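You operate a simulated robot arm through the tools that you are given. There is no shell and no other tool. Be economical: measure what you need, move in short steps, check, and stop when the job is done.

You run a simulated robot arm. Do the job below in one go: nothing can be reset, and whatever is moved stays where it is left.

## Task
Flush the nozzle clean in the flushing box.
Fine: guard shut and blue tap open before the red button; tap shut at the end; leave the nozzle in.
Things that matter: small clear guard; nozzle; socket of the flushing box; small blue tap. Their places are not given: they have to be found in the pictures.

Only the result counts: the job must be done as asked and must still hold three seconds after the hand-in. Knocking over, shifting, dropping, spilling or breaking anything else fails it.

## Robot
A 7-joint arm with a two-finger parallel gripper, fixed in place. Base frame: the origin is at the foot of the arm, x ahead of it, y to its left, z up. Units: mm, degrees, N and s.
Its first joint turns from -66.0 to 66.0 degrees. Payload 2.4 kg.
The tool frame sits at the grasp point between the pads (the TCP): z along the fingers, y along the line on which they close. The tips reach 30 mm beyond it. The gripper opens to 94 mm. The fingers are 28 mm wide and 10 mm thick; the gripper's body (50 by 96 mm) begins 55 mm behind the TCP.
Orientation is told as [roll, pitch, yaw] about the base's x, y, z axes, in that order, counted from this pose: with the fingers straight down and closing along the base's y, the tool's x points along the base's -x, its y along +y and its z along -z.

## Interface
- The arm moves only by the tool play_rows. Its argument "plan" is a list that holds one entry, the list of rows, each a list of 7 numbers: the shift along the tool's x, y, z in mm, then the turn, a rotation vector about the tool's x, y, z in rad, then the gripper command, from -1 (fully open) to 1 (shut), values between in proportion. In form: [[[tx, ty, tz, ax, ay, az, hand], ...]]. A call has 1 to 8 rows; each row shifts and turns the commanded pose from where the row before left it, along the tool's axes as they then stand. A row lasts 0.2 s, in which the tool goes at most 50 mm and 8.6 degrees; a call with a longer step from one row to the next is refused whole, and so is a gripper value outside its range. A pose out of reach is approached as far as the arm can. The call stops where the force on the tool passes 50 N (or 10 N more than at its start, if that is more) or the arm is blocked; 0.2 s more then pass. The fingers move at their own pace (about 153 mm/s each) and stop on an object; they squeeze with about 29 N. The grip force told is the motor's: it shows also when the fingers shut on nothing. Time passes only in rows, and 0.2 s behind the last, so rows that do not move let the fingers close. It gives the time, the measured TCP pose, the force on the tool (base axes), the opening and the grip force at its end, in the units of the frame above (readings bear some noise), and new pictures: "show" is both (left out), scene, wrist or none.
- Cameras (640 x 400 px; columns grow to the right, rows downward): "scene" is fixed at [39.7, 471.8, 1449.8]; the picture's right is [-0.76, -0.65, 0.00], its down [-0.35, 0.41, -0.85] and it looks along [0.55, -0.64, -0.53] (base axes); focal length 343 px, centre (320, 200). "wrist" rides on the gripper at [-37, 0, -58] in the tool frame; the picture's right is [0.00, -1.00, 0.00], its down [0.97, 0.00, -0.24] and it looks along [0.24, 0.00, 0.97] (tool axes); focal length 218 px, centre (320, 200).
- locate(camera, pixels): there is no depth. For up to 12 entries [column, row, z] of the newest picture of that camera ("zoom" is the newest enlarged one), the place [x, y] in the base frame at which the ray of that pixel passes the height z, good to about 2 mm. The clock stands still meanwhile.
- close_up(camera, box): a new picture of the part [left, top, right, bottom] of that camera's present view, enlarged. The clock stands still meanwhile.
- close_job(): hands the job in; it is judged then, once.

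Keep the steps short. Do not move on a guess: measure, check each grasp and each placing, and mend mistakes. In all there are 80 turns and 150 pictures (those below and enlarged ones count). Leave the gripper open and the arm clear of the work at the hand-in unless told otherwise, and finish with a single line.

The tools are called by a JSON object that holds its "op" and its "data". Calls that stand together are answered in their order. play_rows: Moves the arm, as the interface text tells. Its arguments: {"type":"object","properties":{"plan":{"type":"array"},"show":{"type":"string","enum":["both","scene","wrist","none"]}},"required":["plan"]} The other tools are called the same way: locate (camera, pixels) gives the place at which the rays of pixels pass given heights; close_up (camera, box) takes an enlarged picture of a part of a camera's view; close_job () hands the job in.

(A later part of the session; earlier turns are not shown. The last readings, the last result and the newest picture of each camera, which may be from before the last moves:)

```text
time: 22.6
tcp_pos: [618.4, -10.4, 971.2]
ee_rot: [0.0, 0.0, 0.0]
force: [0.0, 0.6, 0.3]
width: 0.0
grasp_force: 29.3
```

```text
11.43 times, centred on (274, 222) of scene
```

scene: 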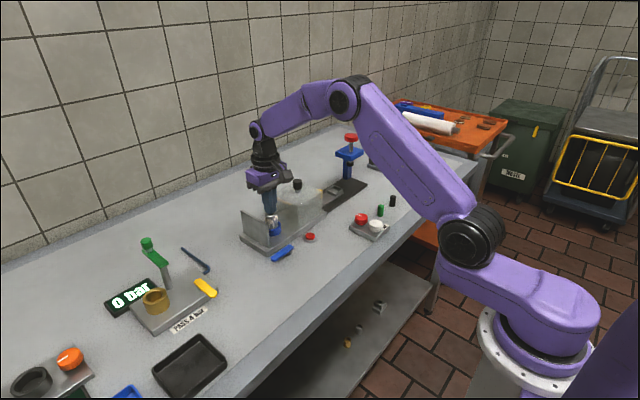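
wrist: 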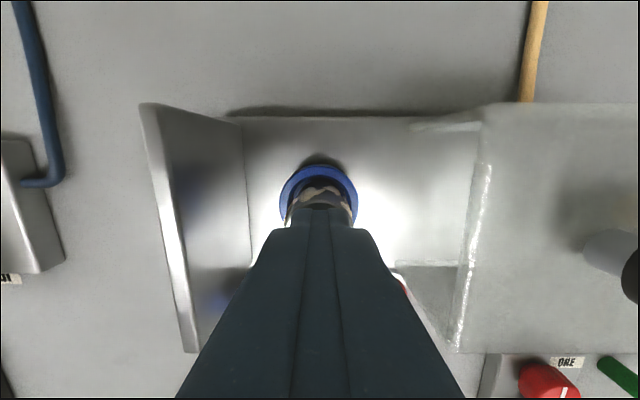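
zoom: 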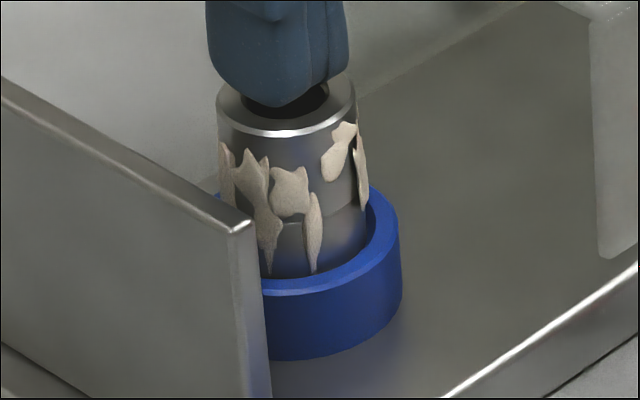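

No contact yet (tips at 941). I go on in small steps until touch.

{"op": "play_rows", "data": {"plan": [[[0, 0, 1.5, 0, 0, 0, 1], [0, 0, 1.5, 0, 0, 0, 1], [0, 0, 1.5, 0, 0, 0, 1], [0, 0, 1, 0, 0, 0, 1]]], "show": "none"}}

{"op": "close_up", "data": {"camera": "scene", "box": [258, 205, 290, 240]}}

```text
time: 23.6
tcp_pos: [620.0, -11.5, 969.2]
ee_rot: [0.0, -0.3, 0.0]
force: [-10.2, -0.3, 38.3]
width: 0.0
grasp_force: 28.8
```

```text
11.43 times, centred on (274, 222) of scene
```

zoom: 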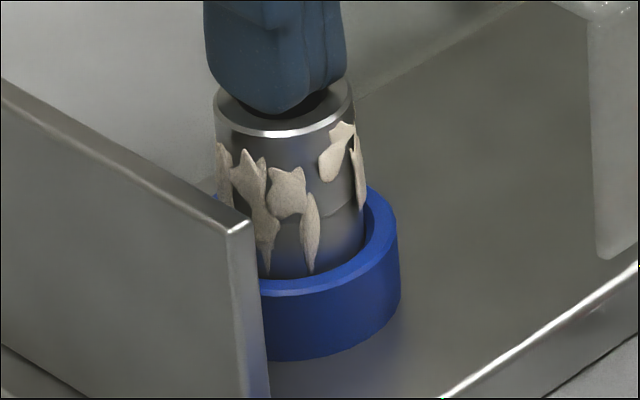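

With 38 N it doesn't budge: the nozzle sits home and upright. I rise and go to the guard's knob at (623,-113).

{"op": "play_rows", "data": {"plan": [[[0, 0, -30, 0, 0, 0, 1], [0, 0, -40, 0, 0, 0, 0], [-2, -40, -20, 0, 0, 0, -0.2], [-1, -40, 0, 0, 0, 0, -0.2], [0, -22, 0, 0, 0, 0, -0.2], [0, 0, 0, 0, 0, 0, -0.2]]]}}

```text
time: 25.0
tcp_pos: [622.7, -112.5, 1055.7]
ee_rot: [0.1, 0.0, 0.0]
force: [0.9, -0.2, 0.2]
width: 56.5
grasp_force: 0.0
```

scene: 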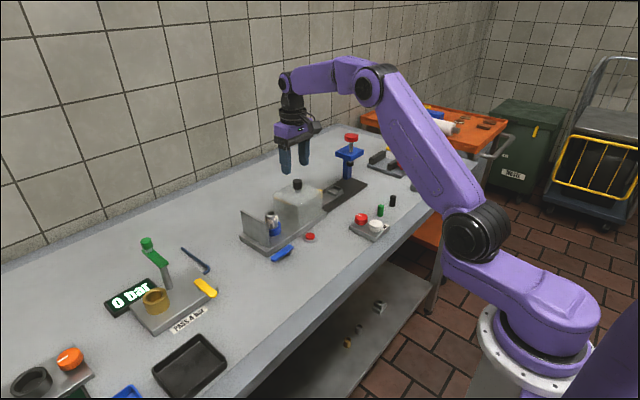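
wrist: 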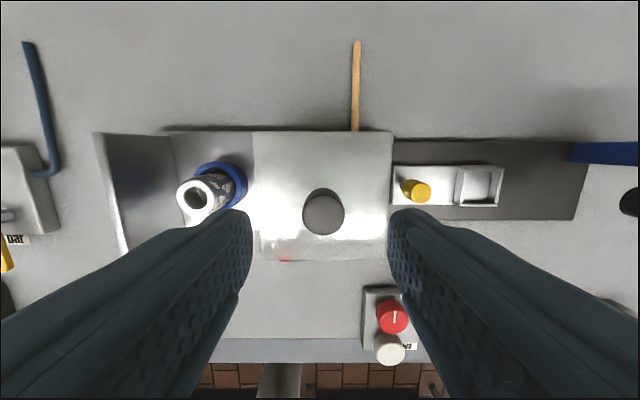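

Knob under the hand at (323,212). Lower, grip, and slide back in +y.

{"op": "play_rows", "data": {"plan": [[[0, -1.5, 30, 0, 0, 0, -0.2], [0, 0, 28, 0, 0, 0, -0.2], [0, 0, 0, 0, 0, 0, 0.3], [0, 0, 0, 0, 0, 0, 1], [0, 0, 0, 0, 0, 0, 1], [0, 8, 0, 0, 0, 0, 1], [0, 10, 0, 0, 0, 0, 1], [0, 10, 0, 0, 0, 0, 1]]]}}

```text
time: 26.8
tcp_pos: [624.0, -85.8, 996.8]
ee_rot: [0.0, -0.1, 0.0]
force: [8.6, -1.0, -1.9]
width: 25.2
grasp_force: 45.1
```

scene: 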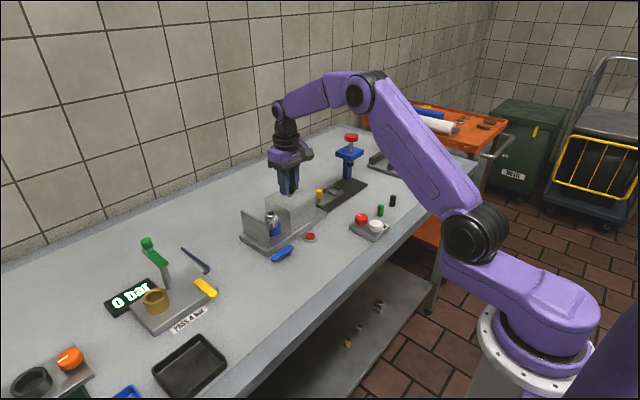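
wrist: 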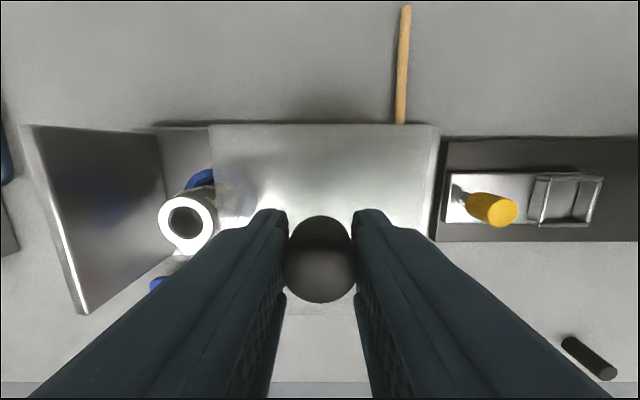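

It slides past the nozzle freely. I continue to the shut position.

{"op": "play_rows", "data": {"plan": [[[0, 14, 0, 0, 0, 0, 1], [0, 14, 0, 0, 0, 0, 1], [0, 14, 0, 0, 0, 0, 1], [0, 14, 0, 0, 0, 0, 1], [0, 10, 0, 0, 0, 0, 1], [0, 6, 0, 0, 0, 0, 1], [0, 4, 0, 0, 0, 0, 1], [0, 0, 0, 0, 0, 0, 1]]]}}

```text
time: 28.6
tcp_pos: [623.0, -11.1, 996.6]
ee_rot: [-0.1, -0.1, -0.1]
force: [14.5, -3.4, -8.2]
width: 25.2
grasp_force: 44.8
```

scene: 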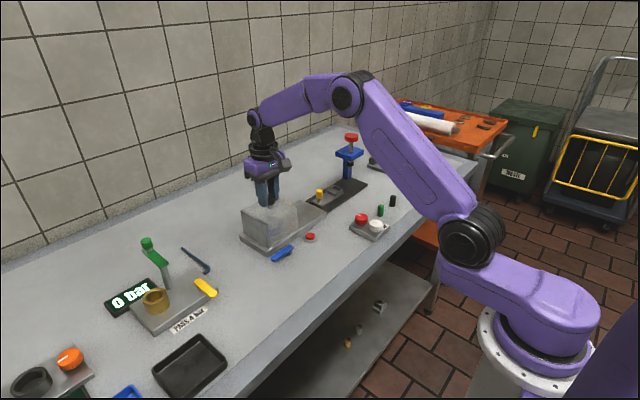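
wrist: 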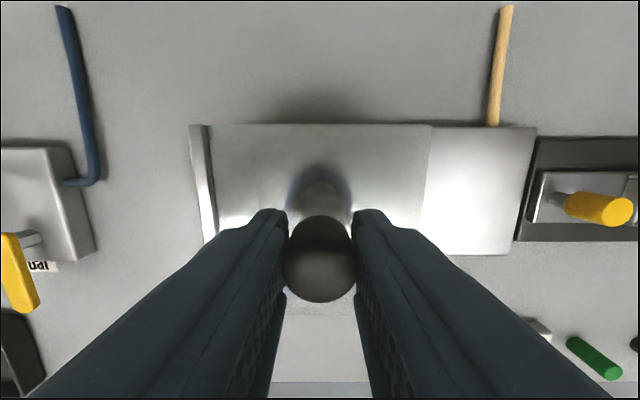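

I push a few mm more to feel the stop.

{"op": "play_rows", "data": {"plan": [[[0, 3, 0, 0, 0, 0, 1], [0, 2, 0, 0, 0, 0, 1], [0, 0, 0, 0, 0, 0, 1]]], "show": "wrist"}}

```text
time: 29.4
tcp_pos: [623.1, -9.9, 997.5]
ee_rot: [-0.2, -0.1, -0.3]
force: [15.2, -23.5, -6.6]
width: 25.6
grasp_force: 45.0
```

wrist: 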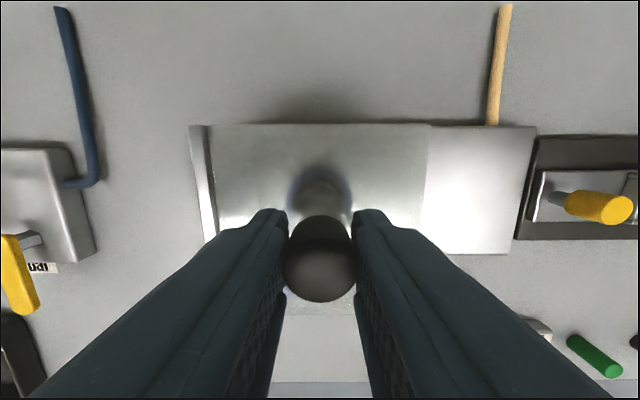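

Guard is shut against the end wall (23 N). I relieve, release, rise, and move above the tap to measure it.

{"op": "play_rows", "data": {"plan": [[[0.5, -3, 0, 0, 0, 0, 1], [0, 0, 0, 0, 0, 0, 0.2], [0, 0, 0, 0, 0, 0, -0.2], [0, 0, -30, 0, 0, 0, -0.2], [0, 0, -30, 0, 0, 0, -0.2], [45, 20, 0, 0, 0, 0, -0.2], [45, 20, 0, 0, 0, 0, -0.2], [0, 0, 0, 0, 0, 0, -0.2]]]}}

{"op": "close_up", "data": {"camera": "scene", "box": [240, 190, 330, 270]}}

```text
time: 31.2
tcp_pos: [531.0, 33.2, 1058.6]
ee_rot: [-0.1, -0.1, 0.0]
force: [-0.2, -0.9, -1.5]
width: 56.6
grasp_force: 0.0
```

scene: 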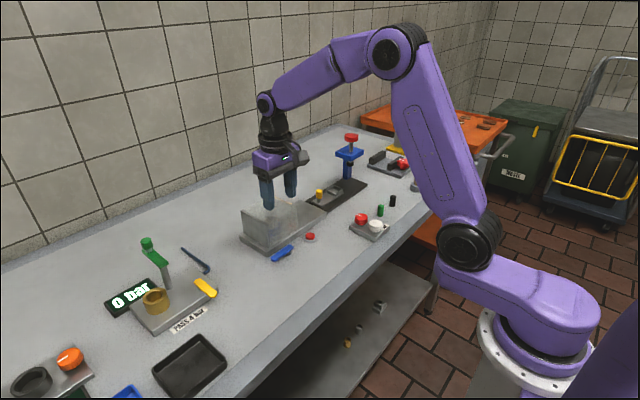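
wrist: 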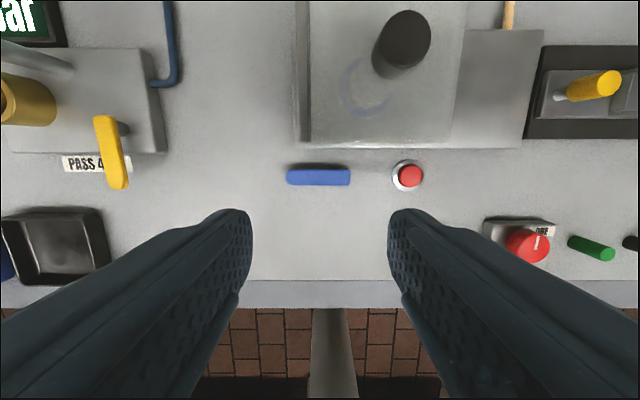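

```text
5.00 times, centred on (285, 230) of scene
```

zoom: 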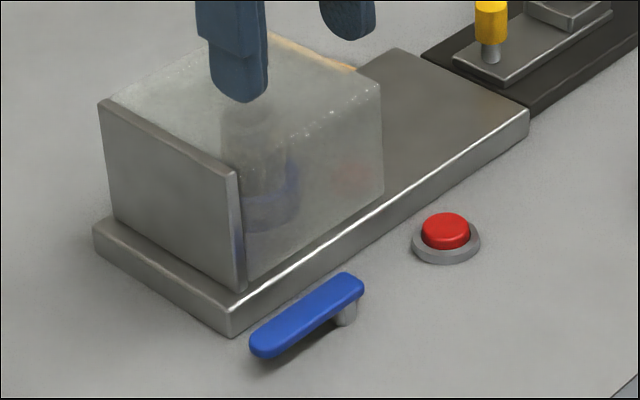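

{"op": "locate", "data": {"camera": "wrist", "pixels": [[350, 177, 885], [350, 177, 895], [350, 177, 905], [287, 177, 885], [287, 177, 895], [287, 177, 905], [318, 169, 895], [318, 185, 895], [409, 176, 885], [409, 176, 895], [500, 148, 880], [300, 145, 880]]}}

{"op": "locate", "data": {"camera": "scene", "pixels": [[291.5, 246, 885], [291.5, 246, 895], [291.5, 246, 905], [273, 258.5, 885], [273, 258.5, 895], [273, 258.5, 905], [310, 235.5, 885], [310, 235.5, 895], [290, 252, 870]]}}

{"op": "close_up", "data": {"camera": "wrist", "box": [260, 130, 440, 210]}}

```text
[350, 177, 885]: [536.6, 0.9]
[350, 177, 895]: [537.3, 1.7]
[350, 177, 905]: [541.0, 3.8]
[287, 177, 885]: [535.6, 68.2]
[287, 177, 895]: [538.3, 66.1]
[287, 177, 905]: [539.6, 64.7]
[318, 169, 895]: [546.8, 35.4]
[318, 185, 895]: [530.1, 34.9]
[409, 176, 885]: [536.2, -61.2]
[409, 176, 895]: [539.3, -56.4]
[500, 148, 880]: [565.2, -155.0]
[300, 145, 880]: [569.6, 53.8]
```

```text
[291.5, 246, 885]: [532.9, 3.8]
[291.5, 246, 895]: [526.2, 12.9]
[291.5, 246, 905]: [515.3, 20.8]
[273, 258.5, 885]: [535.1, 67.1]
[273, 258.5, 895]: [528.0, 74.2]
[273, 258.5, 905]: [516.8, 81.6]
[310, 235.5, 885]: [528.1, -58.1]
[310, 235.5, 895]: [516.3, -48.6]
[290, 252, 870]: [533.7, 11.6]
```

```text
3.56 times, centred on (350, 170) of wrist
```

zoom: 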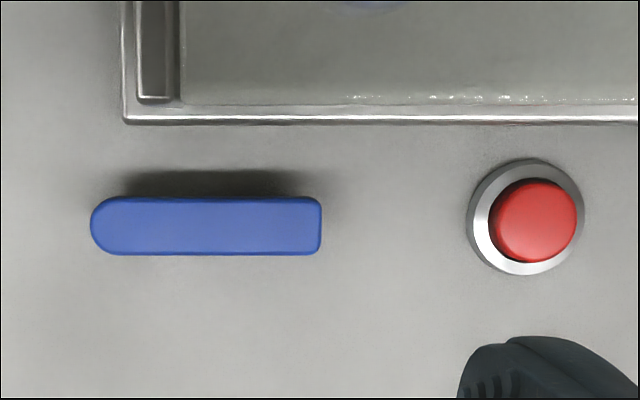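

{"op": "locate", "data": {"camera": "scene", "pixels": [[268.5, 224.5, 930], [268.5, 224.5, 940], [268.5, 224.5, 950], [268.5, 224.5, 960], [297, 206.5, 930], [297, 206.5, 940], [297, 206.5, 950], [297, 206.5, 960], [291, 255, 866], [291, 255, 870]]}}

{"op": "locate", "data": {"camera": "wrist", "pixels": [[311, 143, 940], [311, 143, 950], [311, 143, 960], [453, 143, 940], [453, 143, 950]]}}

```text
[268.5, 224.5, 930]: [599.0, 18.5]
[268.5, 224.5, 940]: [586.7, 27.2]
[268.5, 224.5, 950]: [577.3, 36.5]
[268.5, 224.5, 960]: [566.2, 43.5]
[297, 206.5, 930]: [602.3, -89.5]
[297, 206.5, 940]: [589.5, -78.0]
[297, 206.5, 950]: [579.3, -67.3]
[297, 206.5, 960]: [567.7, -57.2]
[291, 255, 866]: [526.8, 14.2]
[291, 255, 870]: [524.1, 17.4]
```

```text
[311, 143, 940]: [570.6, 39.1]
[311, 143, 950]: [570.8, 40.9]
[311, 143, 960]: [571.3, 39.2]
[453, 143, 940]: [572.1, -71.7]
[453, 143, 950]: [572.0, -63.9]
```

The tap lever lies along y (x≈536, y 1–67, top z≈885, pivot near y≈10); the plate blocks it on the +x side, so it opens by swinging its free end toward -x. I turn the hand -90° in yaw, high up.

{"op": "play_rows", "data": {"plan": [[[0, 2, 0, 0, 0, 0.1428, -0.2], [0, 2, 0, 0, 0, 0.1428, -0.2], [0, 2, 0, 0, 0, 0.1428, -0.2], [0, 2, 0, 0, 0, 0.1428, -0.2], [0, 2, 0, 0, 0, 0.1428, 0.2], [0, 2, 0, 0, 0, 0.1428, 0.3], [0, 2, 0, 0, 0, 0.1428, 0.3], [0, 0, 0, 0, 0, 0.1428, 0.3]]], "show": "none"}}

{"op": "play_rows", "data": {"plan": [[[0, 0, 0, 0, 0, 0.1428, 0.3], [0, 0, 0, 0, 0, 0.1428, 0.3], [0, 0, 0, 0, 0, 0.1428, 0.3], [0, 0, 0, -0.12, 0, 0, 0.3], [0, 0, 0, 0, 0, 0, 0.3]]]}}

```text
time: 33.0
tcp_pos: [537.6, 44.2, 1058.0]
ee_rot: [0.0, 0.0, -65.5]
force: [-0.5, 1.2, 0.5]
width: 33.0
grasp_force: 0.1
```

```text
time: 34.2
tcp_pos: [537.4, 44.9, 1058.5]
ee_rot: [6.9, 0.0, -90.0]
force: [-0.3, -0.3, 0.9]
width: 33.0
grasp_force: 0.0
```

scene: 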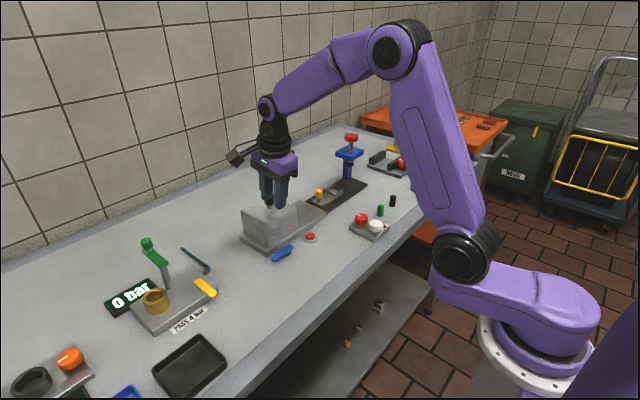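
wrist: 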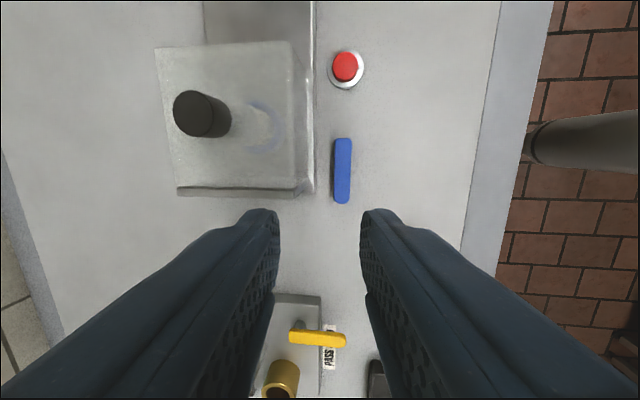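

{"op": "locate", "data": {"camera": "wrist", "pixels": [[342, 203, 885], [342, 139, 885], [334, 170, 885], [351, 170, 885], [345, 66, 885], [316, 150, 880]]}}

{"op": "close_up", "data": {"camera": "wrist", "box": [260, 30, 420, 230]}}

```text
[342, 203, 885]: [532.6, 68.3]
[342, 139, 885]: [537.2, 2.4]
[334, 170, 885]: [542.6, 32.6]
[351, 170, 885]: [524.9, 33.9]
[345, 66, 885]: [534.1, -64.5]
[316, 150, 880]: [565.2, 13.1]
```

```text
2.00 times, centred on (340, 130) of wrist
```

zoom: 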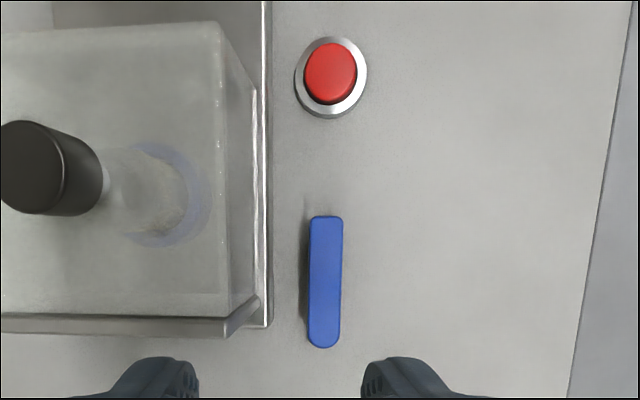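

Lever centre x≈535. I narrow the opening to ~26 mm and come down to tips about z 898, just above it.

{"op": "play_rows", "data": {"plan": [[[1.25, -5.4, 32, 0, 0, 0, 0.45], [1.25, -5.4, 32, 0, 0, 0, 0.45], [1.25, -5.4, 32, 0, 0, 0, 0.45], [1.25, -5.4, 32, 0, 0, 0, 0.45], [0, 0, 0, 0, 0, 0, 0.45]]]}}

{"op": "close_up", "data": {"camera": "scene", "box": [240, 190, 330, 270]}}

```text
time: 35.4
tcp_pos: [532.6, 49.5, 928.1]
ee_rot: [7.0, 0.0, -89.9]
force: [0.0, 0.1, 0.2]
width: 25.8
grasp_force: 0.0
```

scene: 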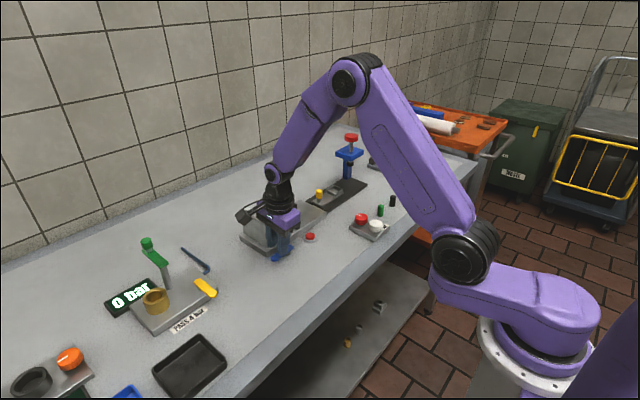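
wrist: 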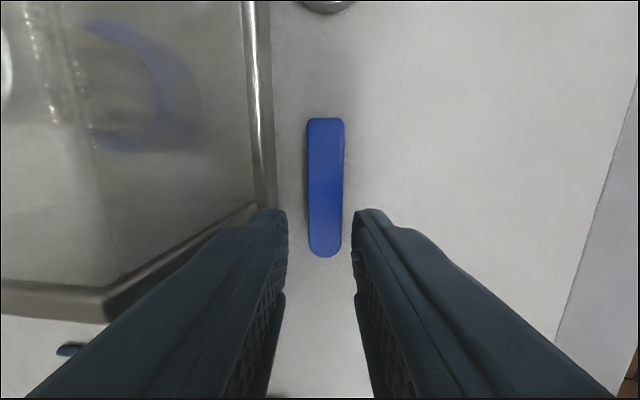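

```text
5.00 times, centred on (285, 230) of scene
```

zoom: 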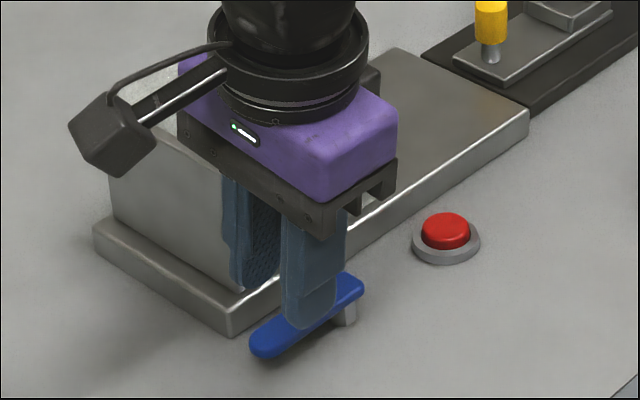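

The lever sits between the fingers. I lower 22 mm to straddle it.

{"op": "play_rows", "data": {"plan": [[[0, -2, 11, 0, 0, 0, 0.45], [0, -1, 7, 0, 0, 0, 0.45], [0, -0.6, 4, 0, 0, 0, 0.45]]]}}

{"op": "close_up", "data": {"camera": "scene", "box": [240, 190, 330, 270]}}

```text
time: 36.2
tcp_pos: [530.0, 49.6, 906.1]
ee_rot: [6.9, 0.0, -90.0]
force: [-0.4, -0.1, -0.7]
width: 26.0
grasp_force: 0.1
```

scene: 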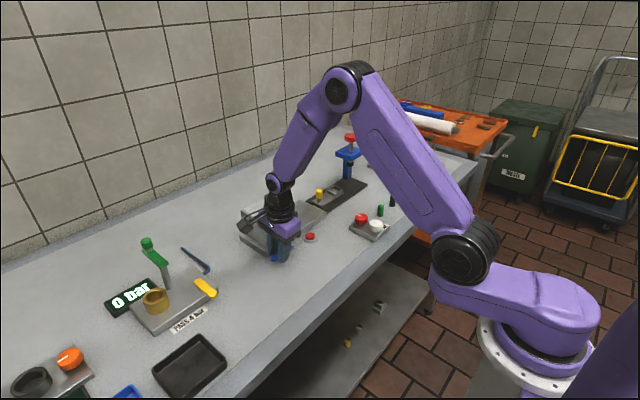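
wrist: 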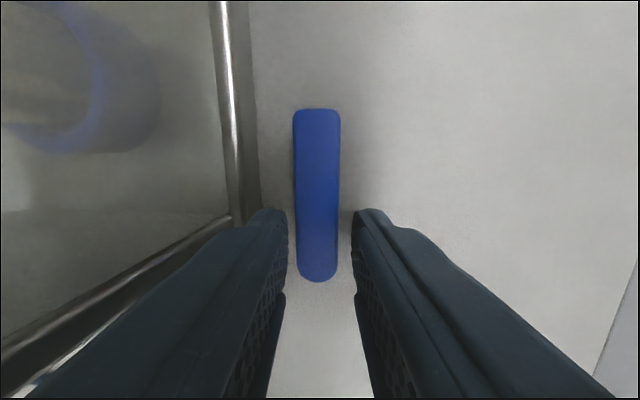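

```text
5.00 times, centred on (285, 230) of scene
```

zoom: 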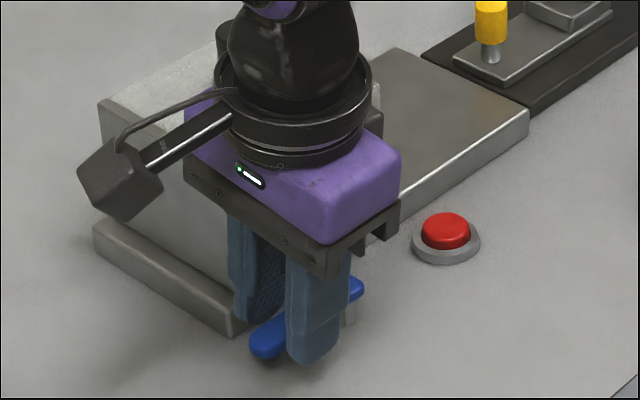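

Straddled. I narrow slightly and swing the first part (5 rows, ~41°) about the pivot.

{"op": "play_rows", "data": {"plan": [[[0, 0, 0, 0, 0, 0, 0.57], [-0.92, -5.61, -0.68, 0, 0.0171, -0.1418, 0.57], [-0.92, -5.61, -0.68, 0, 0.0171, -0.1418, 0.57], [-0.92, -5.61, -0.68, 0, 0.0171, -0.1418, 0.57], [-0.92, -5.61, -0.68, 0, 0.0171, -0.1418, 0.57], [-0.92, -5.61, -0.68, 0, 0.0171, -0.1418, 0.57]]]}}

```text
time: 37.6
tcp_pos: [505.7, 36.9, 905.9]
ee_rot: [6.8, 0.0, -48.9]
force: [1.9, 0.3, 1.1]
width: 21.3
grasp_force: 1.4
```

scene: 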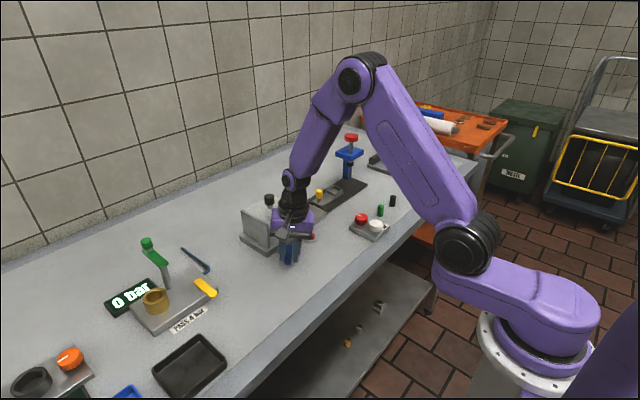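
wrist: 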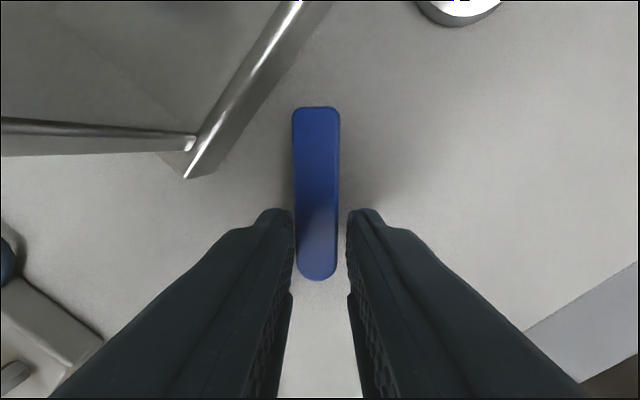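

The lever follows with little force. I swing the remaining ~49°.

{"op": "play_rows", "data": {"plan": [[[-0.92, -5.61, -0.68, 0, 0.0171, -0.1418, 0.57], [-0.92, -5.61, -0.68, 0, 0.0171, -0.1418, 0.57], [-0.92, -5.61, -0.68, 0, 0.0171, -0.1418, 0.57], [-0.92, -5.61, -0.68, 0, 0.0171, -0.1418, 0.57], [-0.92, -5.61, -0.68, 0, 0.0171, -0.1418, 0.57], [-0.92, -5.61, -0.68, 0, 0.0171, -0.1418, 0.57]]]}}

```text
time: 39.0
tcp_pos: [494.0, 4.1, 904.9]
ee_rot: [7.0, 0.0, 0.3]
force: [0.0, 2.2, 0.6]
width: 21.3
grasp_force: 0.6
```

scene: 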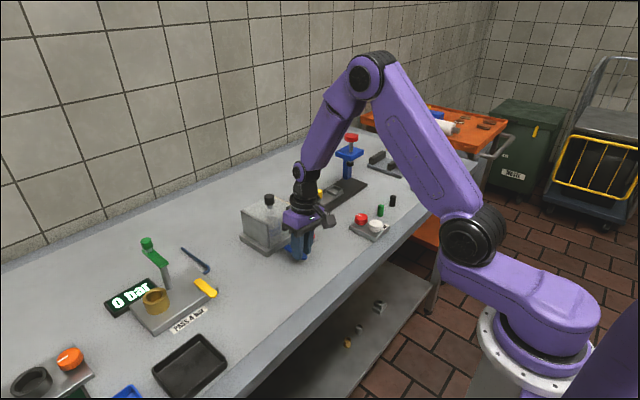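
wrist: 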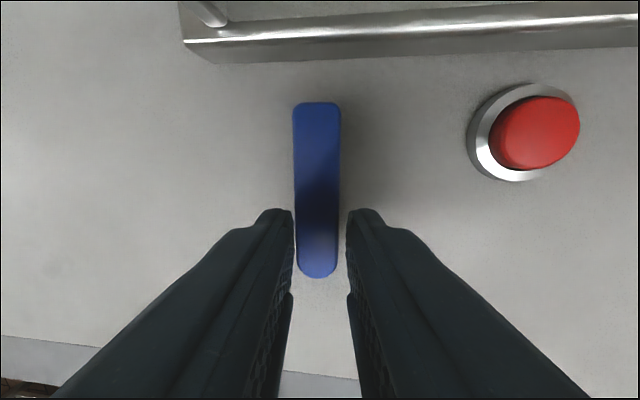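

Lever is at about 90°. I try one more small turn to feel for the stop.

{"op": "play_rows", "data": {"plan": [[[-0.46, -2.8, -0.34, 0, 0.0085, -0.0709, 0.57], [-0.46, -2.8, -0.34, 0, 0.0085, -0.0709, 0.57], [0, 0, 0, 0, 0, 0, 0.57]]]}}

```text
time: 39.8
tcp_pos: [495.1, 1.6, 906.5]
ee_rot: [6.9, 0.0, 8.3]
force: [3.2, 17.3, -2.0]
width: 30.2
grasp_force: 9.0
```

scene: 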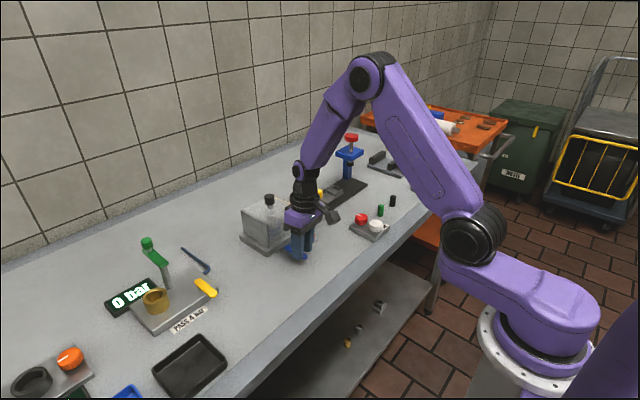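
wrist: 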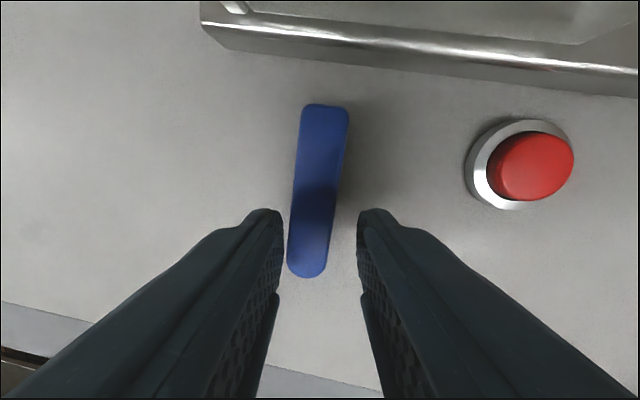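

The stop is felt at 90° (17 N): the tap is open. I back off, rise straight up, untilt, and move over beside the button.

{"op": "play_rows", "data": {"plan": [[[0.46, 2.8, 0.34, 0, -0.0085, 0.0709, 0.45], [0.4, 2.5, 0.3, 0, -0.0085, 0.0709, 0.4], [0, 2.4, -20, 0, 0, 0, 0.4], [0, 4.8, -40, 0, 0, 0, 0.4], [0, 4.8, -40, 0, 0, 0, 0.4], [0, 0, 0, 0.12, 0, 0, 0.4], [-25, -35, 0, 0, 0, 0, 1], [-12, -35, 0, 0, 0, 0, 1]]]}}

{"op": "close_up", "data": {"camera": "scene", "box": [240, 190, 330, 270]}}

```text
time: 41.6
tcp_pos: [531.3, -65.6, 1006.5]
ee_rot: [0.0, 0.0, -0.1]
force: [0.1, 0.0, 0.9]
width: 0.0
grasp_force: 29.2
```

scene: 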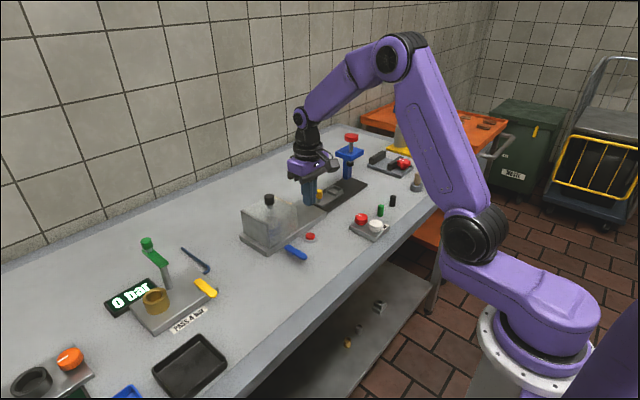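
wrist: 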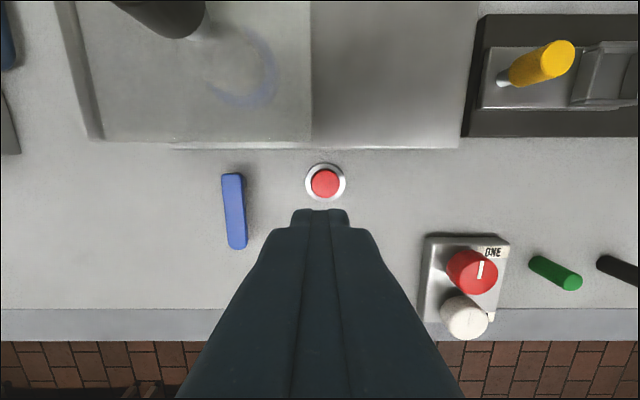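

```text
5.00 times, centred on (285, 230) of scene
```

zoom: 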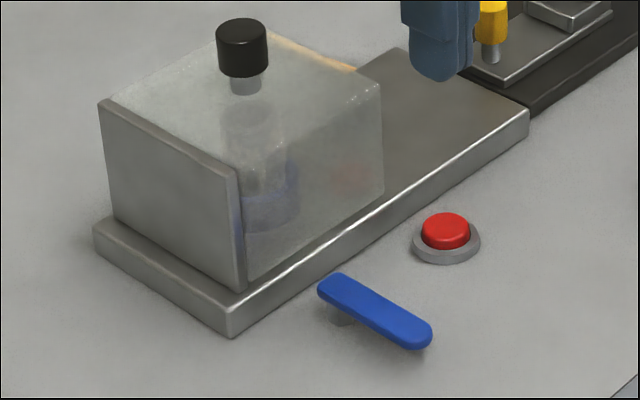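

{"op": "locate", "data": {"camera": "wrist", "pixels": [[232, 174, 885], [238, 248, 885], [325, 184, 878], [325, 184, 885]]}}

{"op": "locate", "data": {"camera": "scene", "pixels": [[310, 235.5, 875], [310, 235.5, 880]]}}

```text
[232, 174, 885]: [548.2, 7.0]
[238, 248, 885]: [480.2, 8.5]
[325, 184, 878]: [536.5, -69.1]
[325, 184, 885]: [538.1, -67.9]
```

```text
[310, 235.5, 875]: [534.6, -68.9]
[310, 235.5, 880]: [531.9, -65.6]
```

Lever is at a true 90°. Button at (535.5,-68.5), top z≈878. I line up and lower close to it.

{"op": "play_rows", "data": {"plan": [[[-4, -3, 40, 0, 0, 0, 1], [0, 0, 35, 0, 0, 0, 1], [0, 0, 15, 0, 0, 0, 1], [0, 0, 0, 0, 0, 0, 1]]]}}

{"op": "close_up", "data": {"camera": "scene", "box": [270, 200, 350, 260]}}

```text
time: 42.6
tcp_pos: [535.7, -67.2, 915.0]
ee_rot: [-0.1, -0.1, 0.0]
force: [0.9, 0.5, 0.1]
width: 0.1
grasp_force: 29.0
```

scene: 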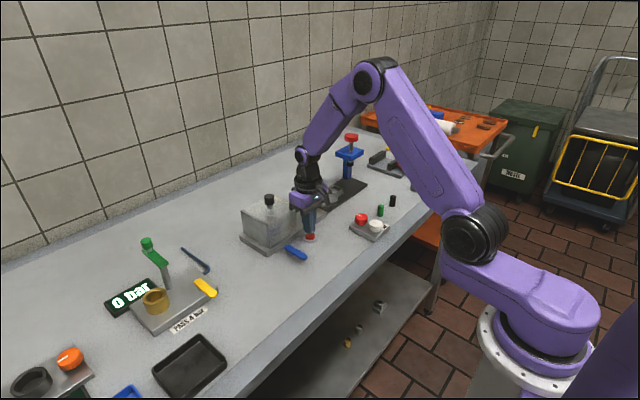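
wrist: 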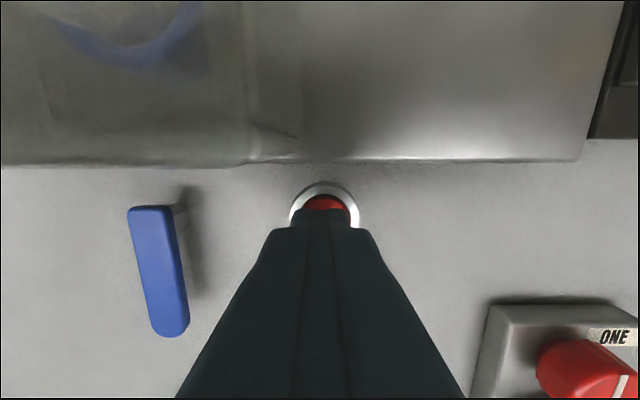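

```text
6.67 times, centred on (310, 230) of scene
```

zoom: 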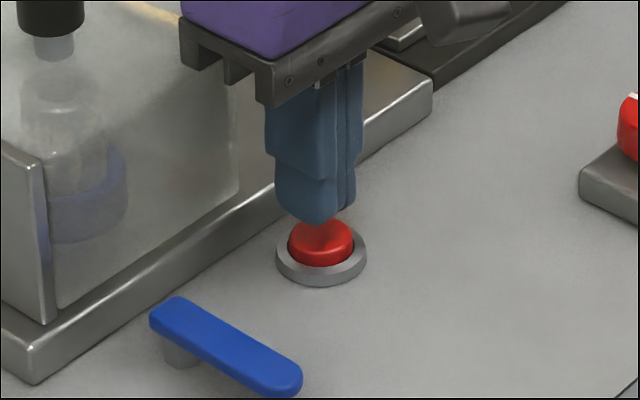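

Right above the cap. I press down in small steps.

{"op": "play_rows", "data": {"plan": [[[0, -1.5, 3, 0, 0, 0, 1], [0, 0, 3, 0, 0, 0, 1], [0, 0, 2, 0, 0, 0, 1], [0, 0, 2, 0, 0, 0, 1], [0, 0, 1, 0, 0, 0, 1]]]}}

{"op": "close_up", "data": {"camera": "scene", "box": [240, 180, 350, 260]}}

```text
time: 43.8
tcp_pos: [534.0, -68.3, 905.4]
ee_rot: [0.0, 0.0, -0.1]
force: [0.1, -0.3, 0.6]
width: 0.0
grasp_force: 29.2
```

scene: 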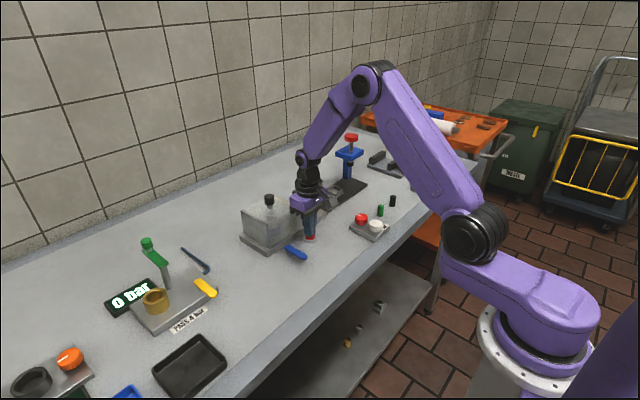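
wrist: 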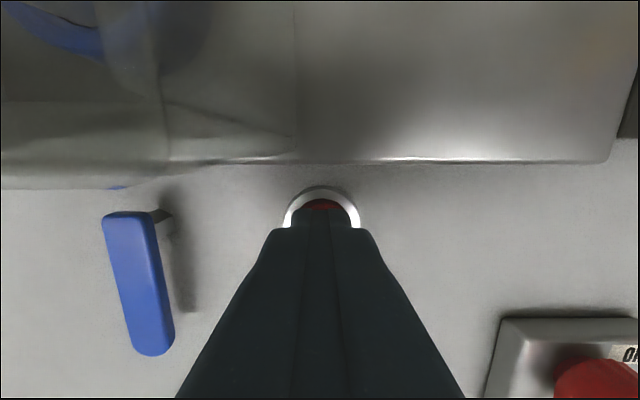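

```text
5.00 times, centred on (295, 220) of scene
```

zoom: 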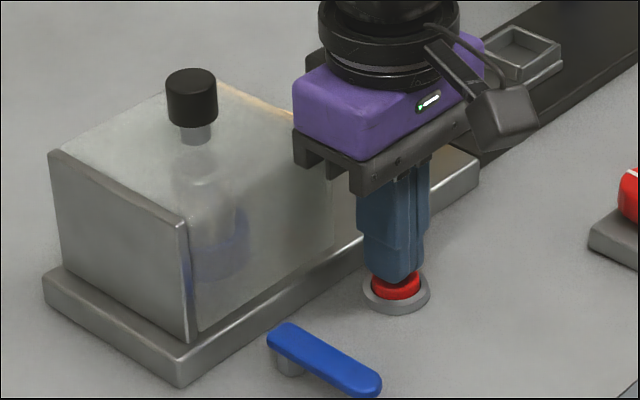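

No contact yet (tips 875). A few more 1 mm steps, then hold.

{"op": "play_rows", "data": {"plan": [[[-1, 0, 1, 0, 0, 0, 1], [0, 0, 1, 0, 0, 0, 1], [0, 0, 1, 0, 0, 0, 1], [0, 0, 1, 0, 0, 0, 1], [0, 0, 0, 0, 0, 0, 1]]]}}

{"op": "close_up", "data": {"camera": "scene", "box": [240, 180, 350, 260]}}

```text
time: 45.0
tcp_pos: [536.2, -69.0, 902.0]
ee_rot: [-0.1, 0.0, 0.0]
force: [0.7, -0.6, 0.2]
width: 0.0
grasp_force: 29.2
```

scene: 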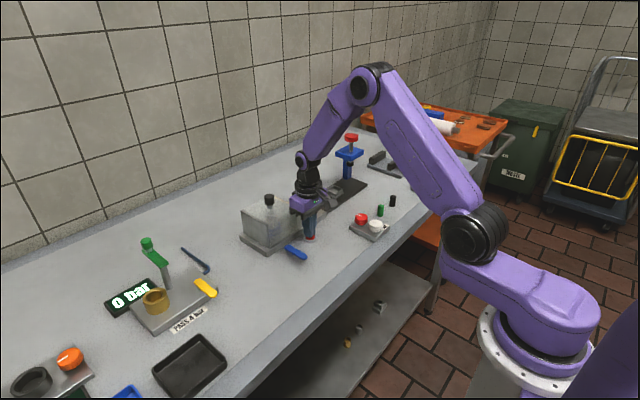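
wrist: 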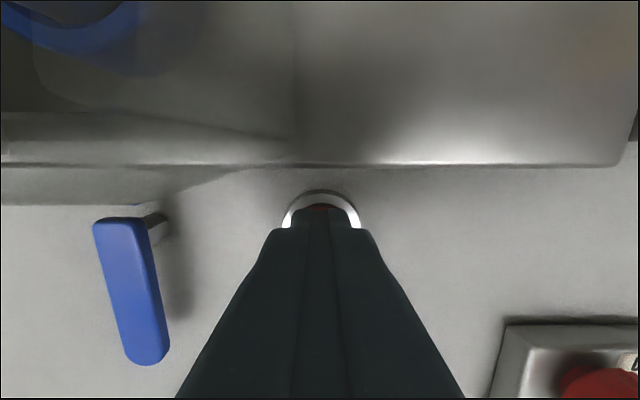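

```text
5.00 times, centred on (295, 220) of scene
```

zoom: 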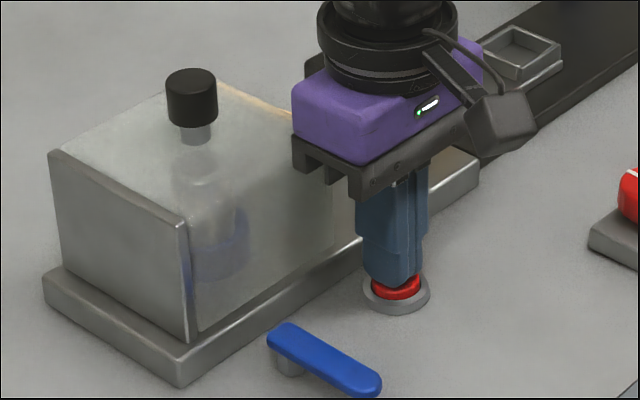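

{"op": "play_rows", "data": {"plan": [[[0, 0, 1, 0, 0, 0, 1], [0, 0, 1, 0, 0, 0, 1], [0, 0, 1, 0, 0, 0, 1], [0, 0, 1, 0, 0, 0, 1], [0, 0, 0, 0, 0, 0, 1], [0, 0, 0, 0, 0, 0, 1]]]}}

{"op": "close_up", "data": {"camera": "scene", "box": [240, 180, 350, 260]}}

```text
time: 46.4
tcp_pos: [535.5, -70.6, 899.1]
ee_rot: [-0.1, 0.0, 0.1]
force: [2.3, 0.3, 3.1]
width: 0.0
grasp_force: 29.4
```

scene: 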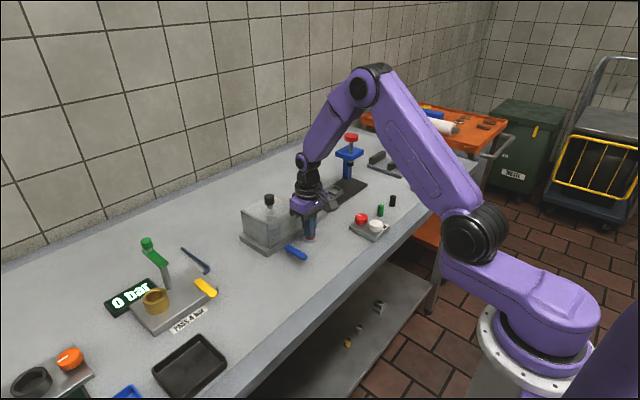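
wrist: 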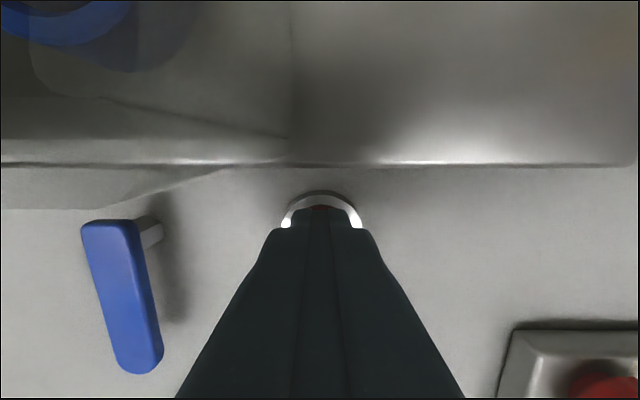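

```text
5.00 times, centred on (295, 220) of scene
```

zoom: 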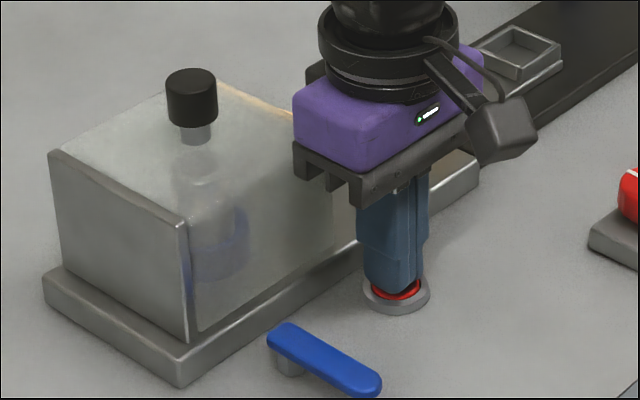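

First touch (3 N). I press further.

{"op": "play_rows", "data": {"plan": [[[0, 0, 1, 0, 0, 0, 1], [0, 0, 1, 0, 0, 0, 1], [0, 0, 1, 0, 0, 0, 1], [0, 0, 1, 0, 0, 0, 1], [0, 0, 0, 0, 0, 0, 1], [0, 0, 0, 0, 0, 0, 1]]]}}

{"op": "close_up", "data": {"camera": "scene", "box": [240, 180, 350, 260]}}

```text
time: 47.8
tcp_pos: [536.6, -69.2, 895.4]
ee_rot: [0.0, 0.0, -0.1]
force: [-12.2, 0.7, 36.1]
width: 0.0
grasp_force: 28.5
```

scene: 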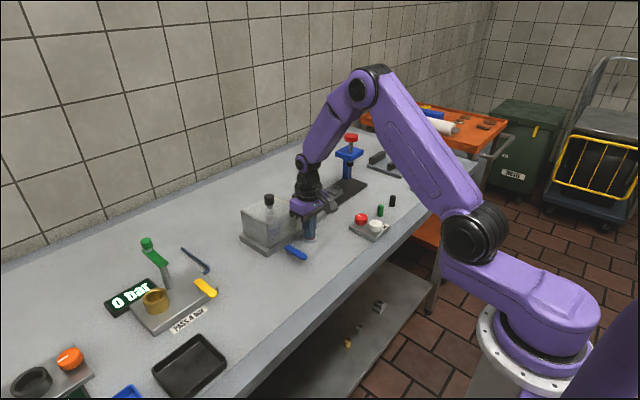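
wrist: 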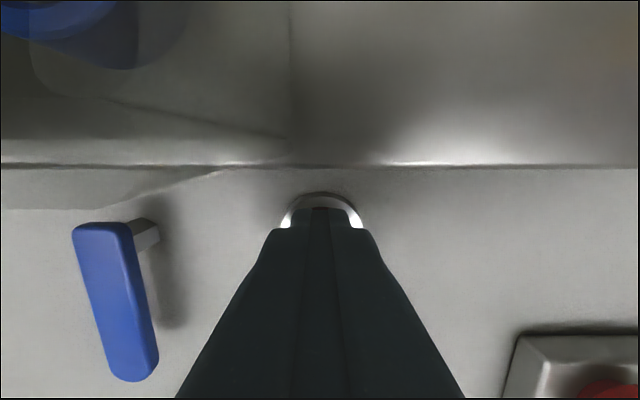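

```text
5.00 times, centred on (295, 220) of scene
```

zoom: 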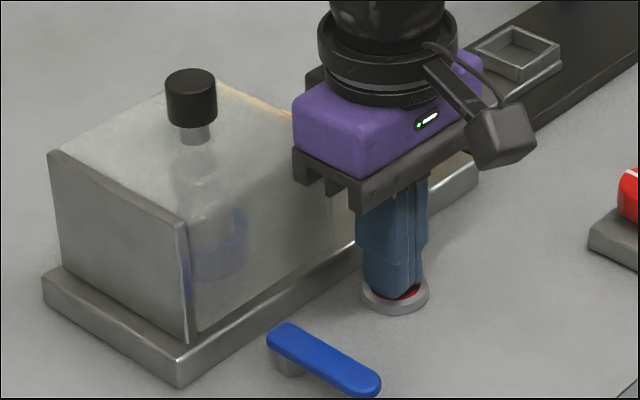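

Button bottomed (36 N). I rise and look at the nozzle through the guard.

{"op": "play_rows", "data": {"plan": [[[0, 0, -5, 0, 0, 0, 1], [0, 0, -30, 0, 0, 0, 1], [0, 0, -40, 0, 0, 0, 1], [40, 0, -40, 0, 0, 0, 1], [0, 0, 0, 0, 0, 0, 1]]]}}

{"op": "close_up", "data": {"camera": "scene", "box": [245, 190, 305, 240]}}

{"op": "close_up", "data": {"camera": "wrist", "box": [160, 0, 360, 125]}}

```text
refused: row 4 steps farther than a row can; nothing moved
```

```text
8.00 times, centred on (275, 215) of scene
```

zoom: 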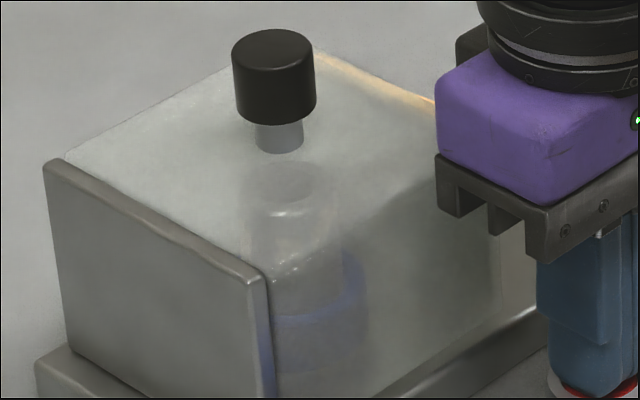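

```text
3.20 times, centred on (260, 62) of wrist
```

zoom: 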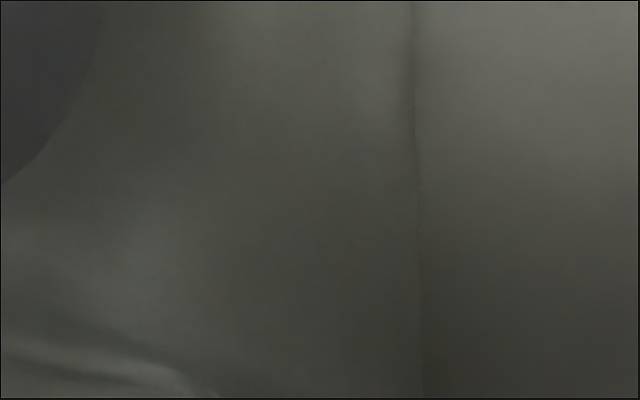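

Through the guard the nozzle already looks free of flakes. I rise (with legal steps) and check again.

{"op": "play_rows", "data": {"plan": [[[0, 0, -5, 0, 0, 0, 1], [0, 0, -30, 0, 0, 0, 1], [0, 0, -40, 0, 0, 0, 1], [0, 0, -40, 0, 0, 0, 1], [30, 10, -10, 0, 0, 0, 1], [30, 10, 0, 0, 0, 0, 0.57], [0, 0, 0, 0, 0, 0, 0.57]]]}}

{"op": "close_up", "data": {"camera": "scene", "box": [258, 195, 298, 235]}}

{"op": "close_up", "data": {"camera": "wrist", "box": [160, 0, 360, 125]}}

```text
time: 49.4
tcp_pos: [477.1, -49.1, 1019.1]
ee_rot: [0.0, 0.0, -0.1]
force: [-0.1, 0.2, 1.3]
width: 20.2
grasp_force: 0.0
```

scene: 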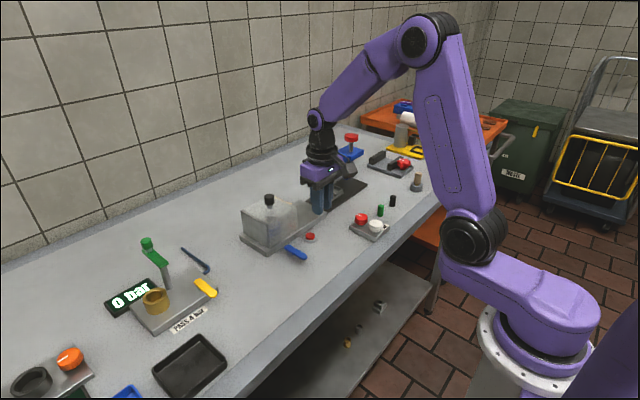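
wrist: 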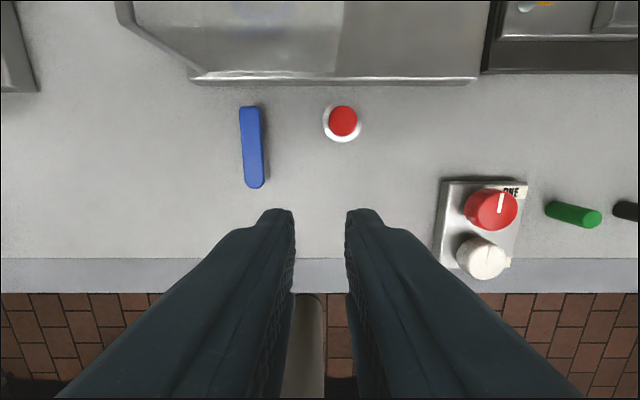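

```text
10.00 times, centred on (278, 215) of scene
```

zoom: 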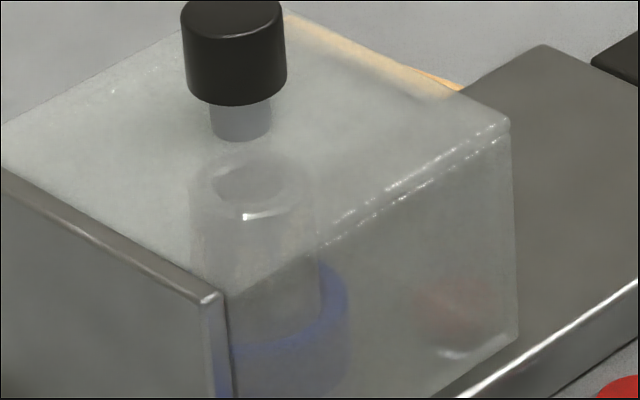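

```text
3.20 times, centred on (260, 62) of wrist
```

zoom: 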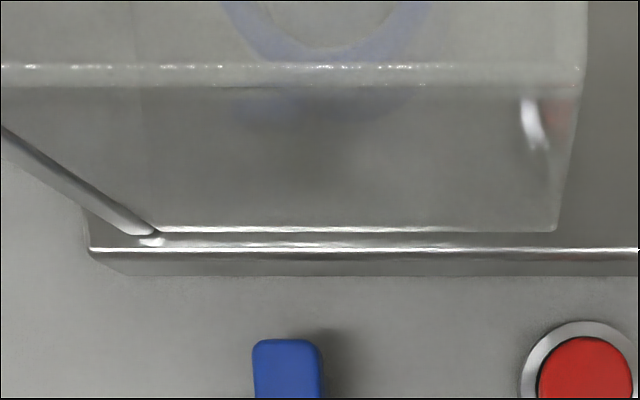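

I compare with the same enlargement used before the press.

{"op": "close_up", "data": {"camera": "scene", "box": [240, 190, 330, 270]}}

{"op": "play_rows", "data": {"plan": [[[-30, 42, -20, 0, 0, 0, 0.57], [-30, 42, -19, 0, 0, 0, 0.57], [0, 0, 0, 0, 0, 0, 0.45], [0, 0, 0, 0, 0, 0, 0.45]]], "show": "wrist"}}

{"op": "close_up", "data": {"camera": "wrist", "box": [280, 0, 480, 125]}}

```text
5.00 times, centred on (285, 230) of scene
```

zoom: 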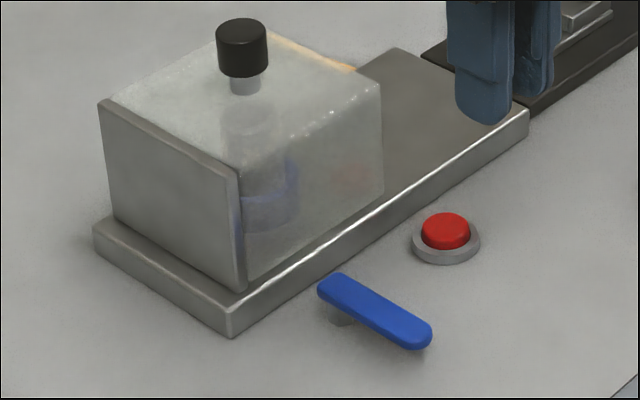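

```text
refused: row 1 steps farther than a row can; nothing moved
```

```text
3.20 times, centred on (380, 62) of wrist
```

zoom: 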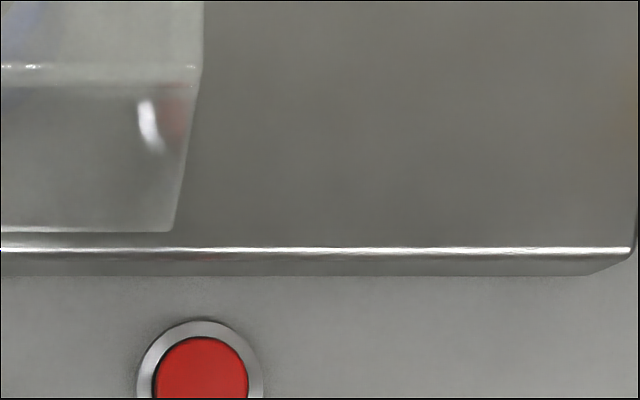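

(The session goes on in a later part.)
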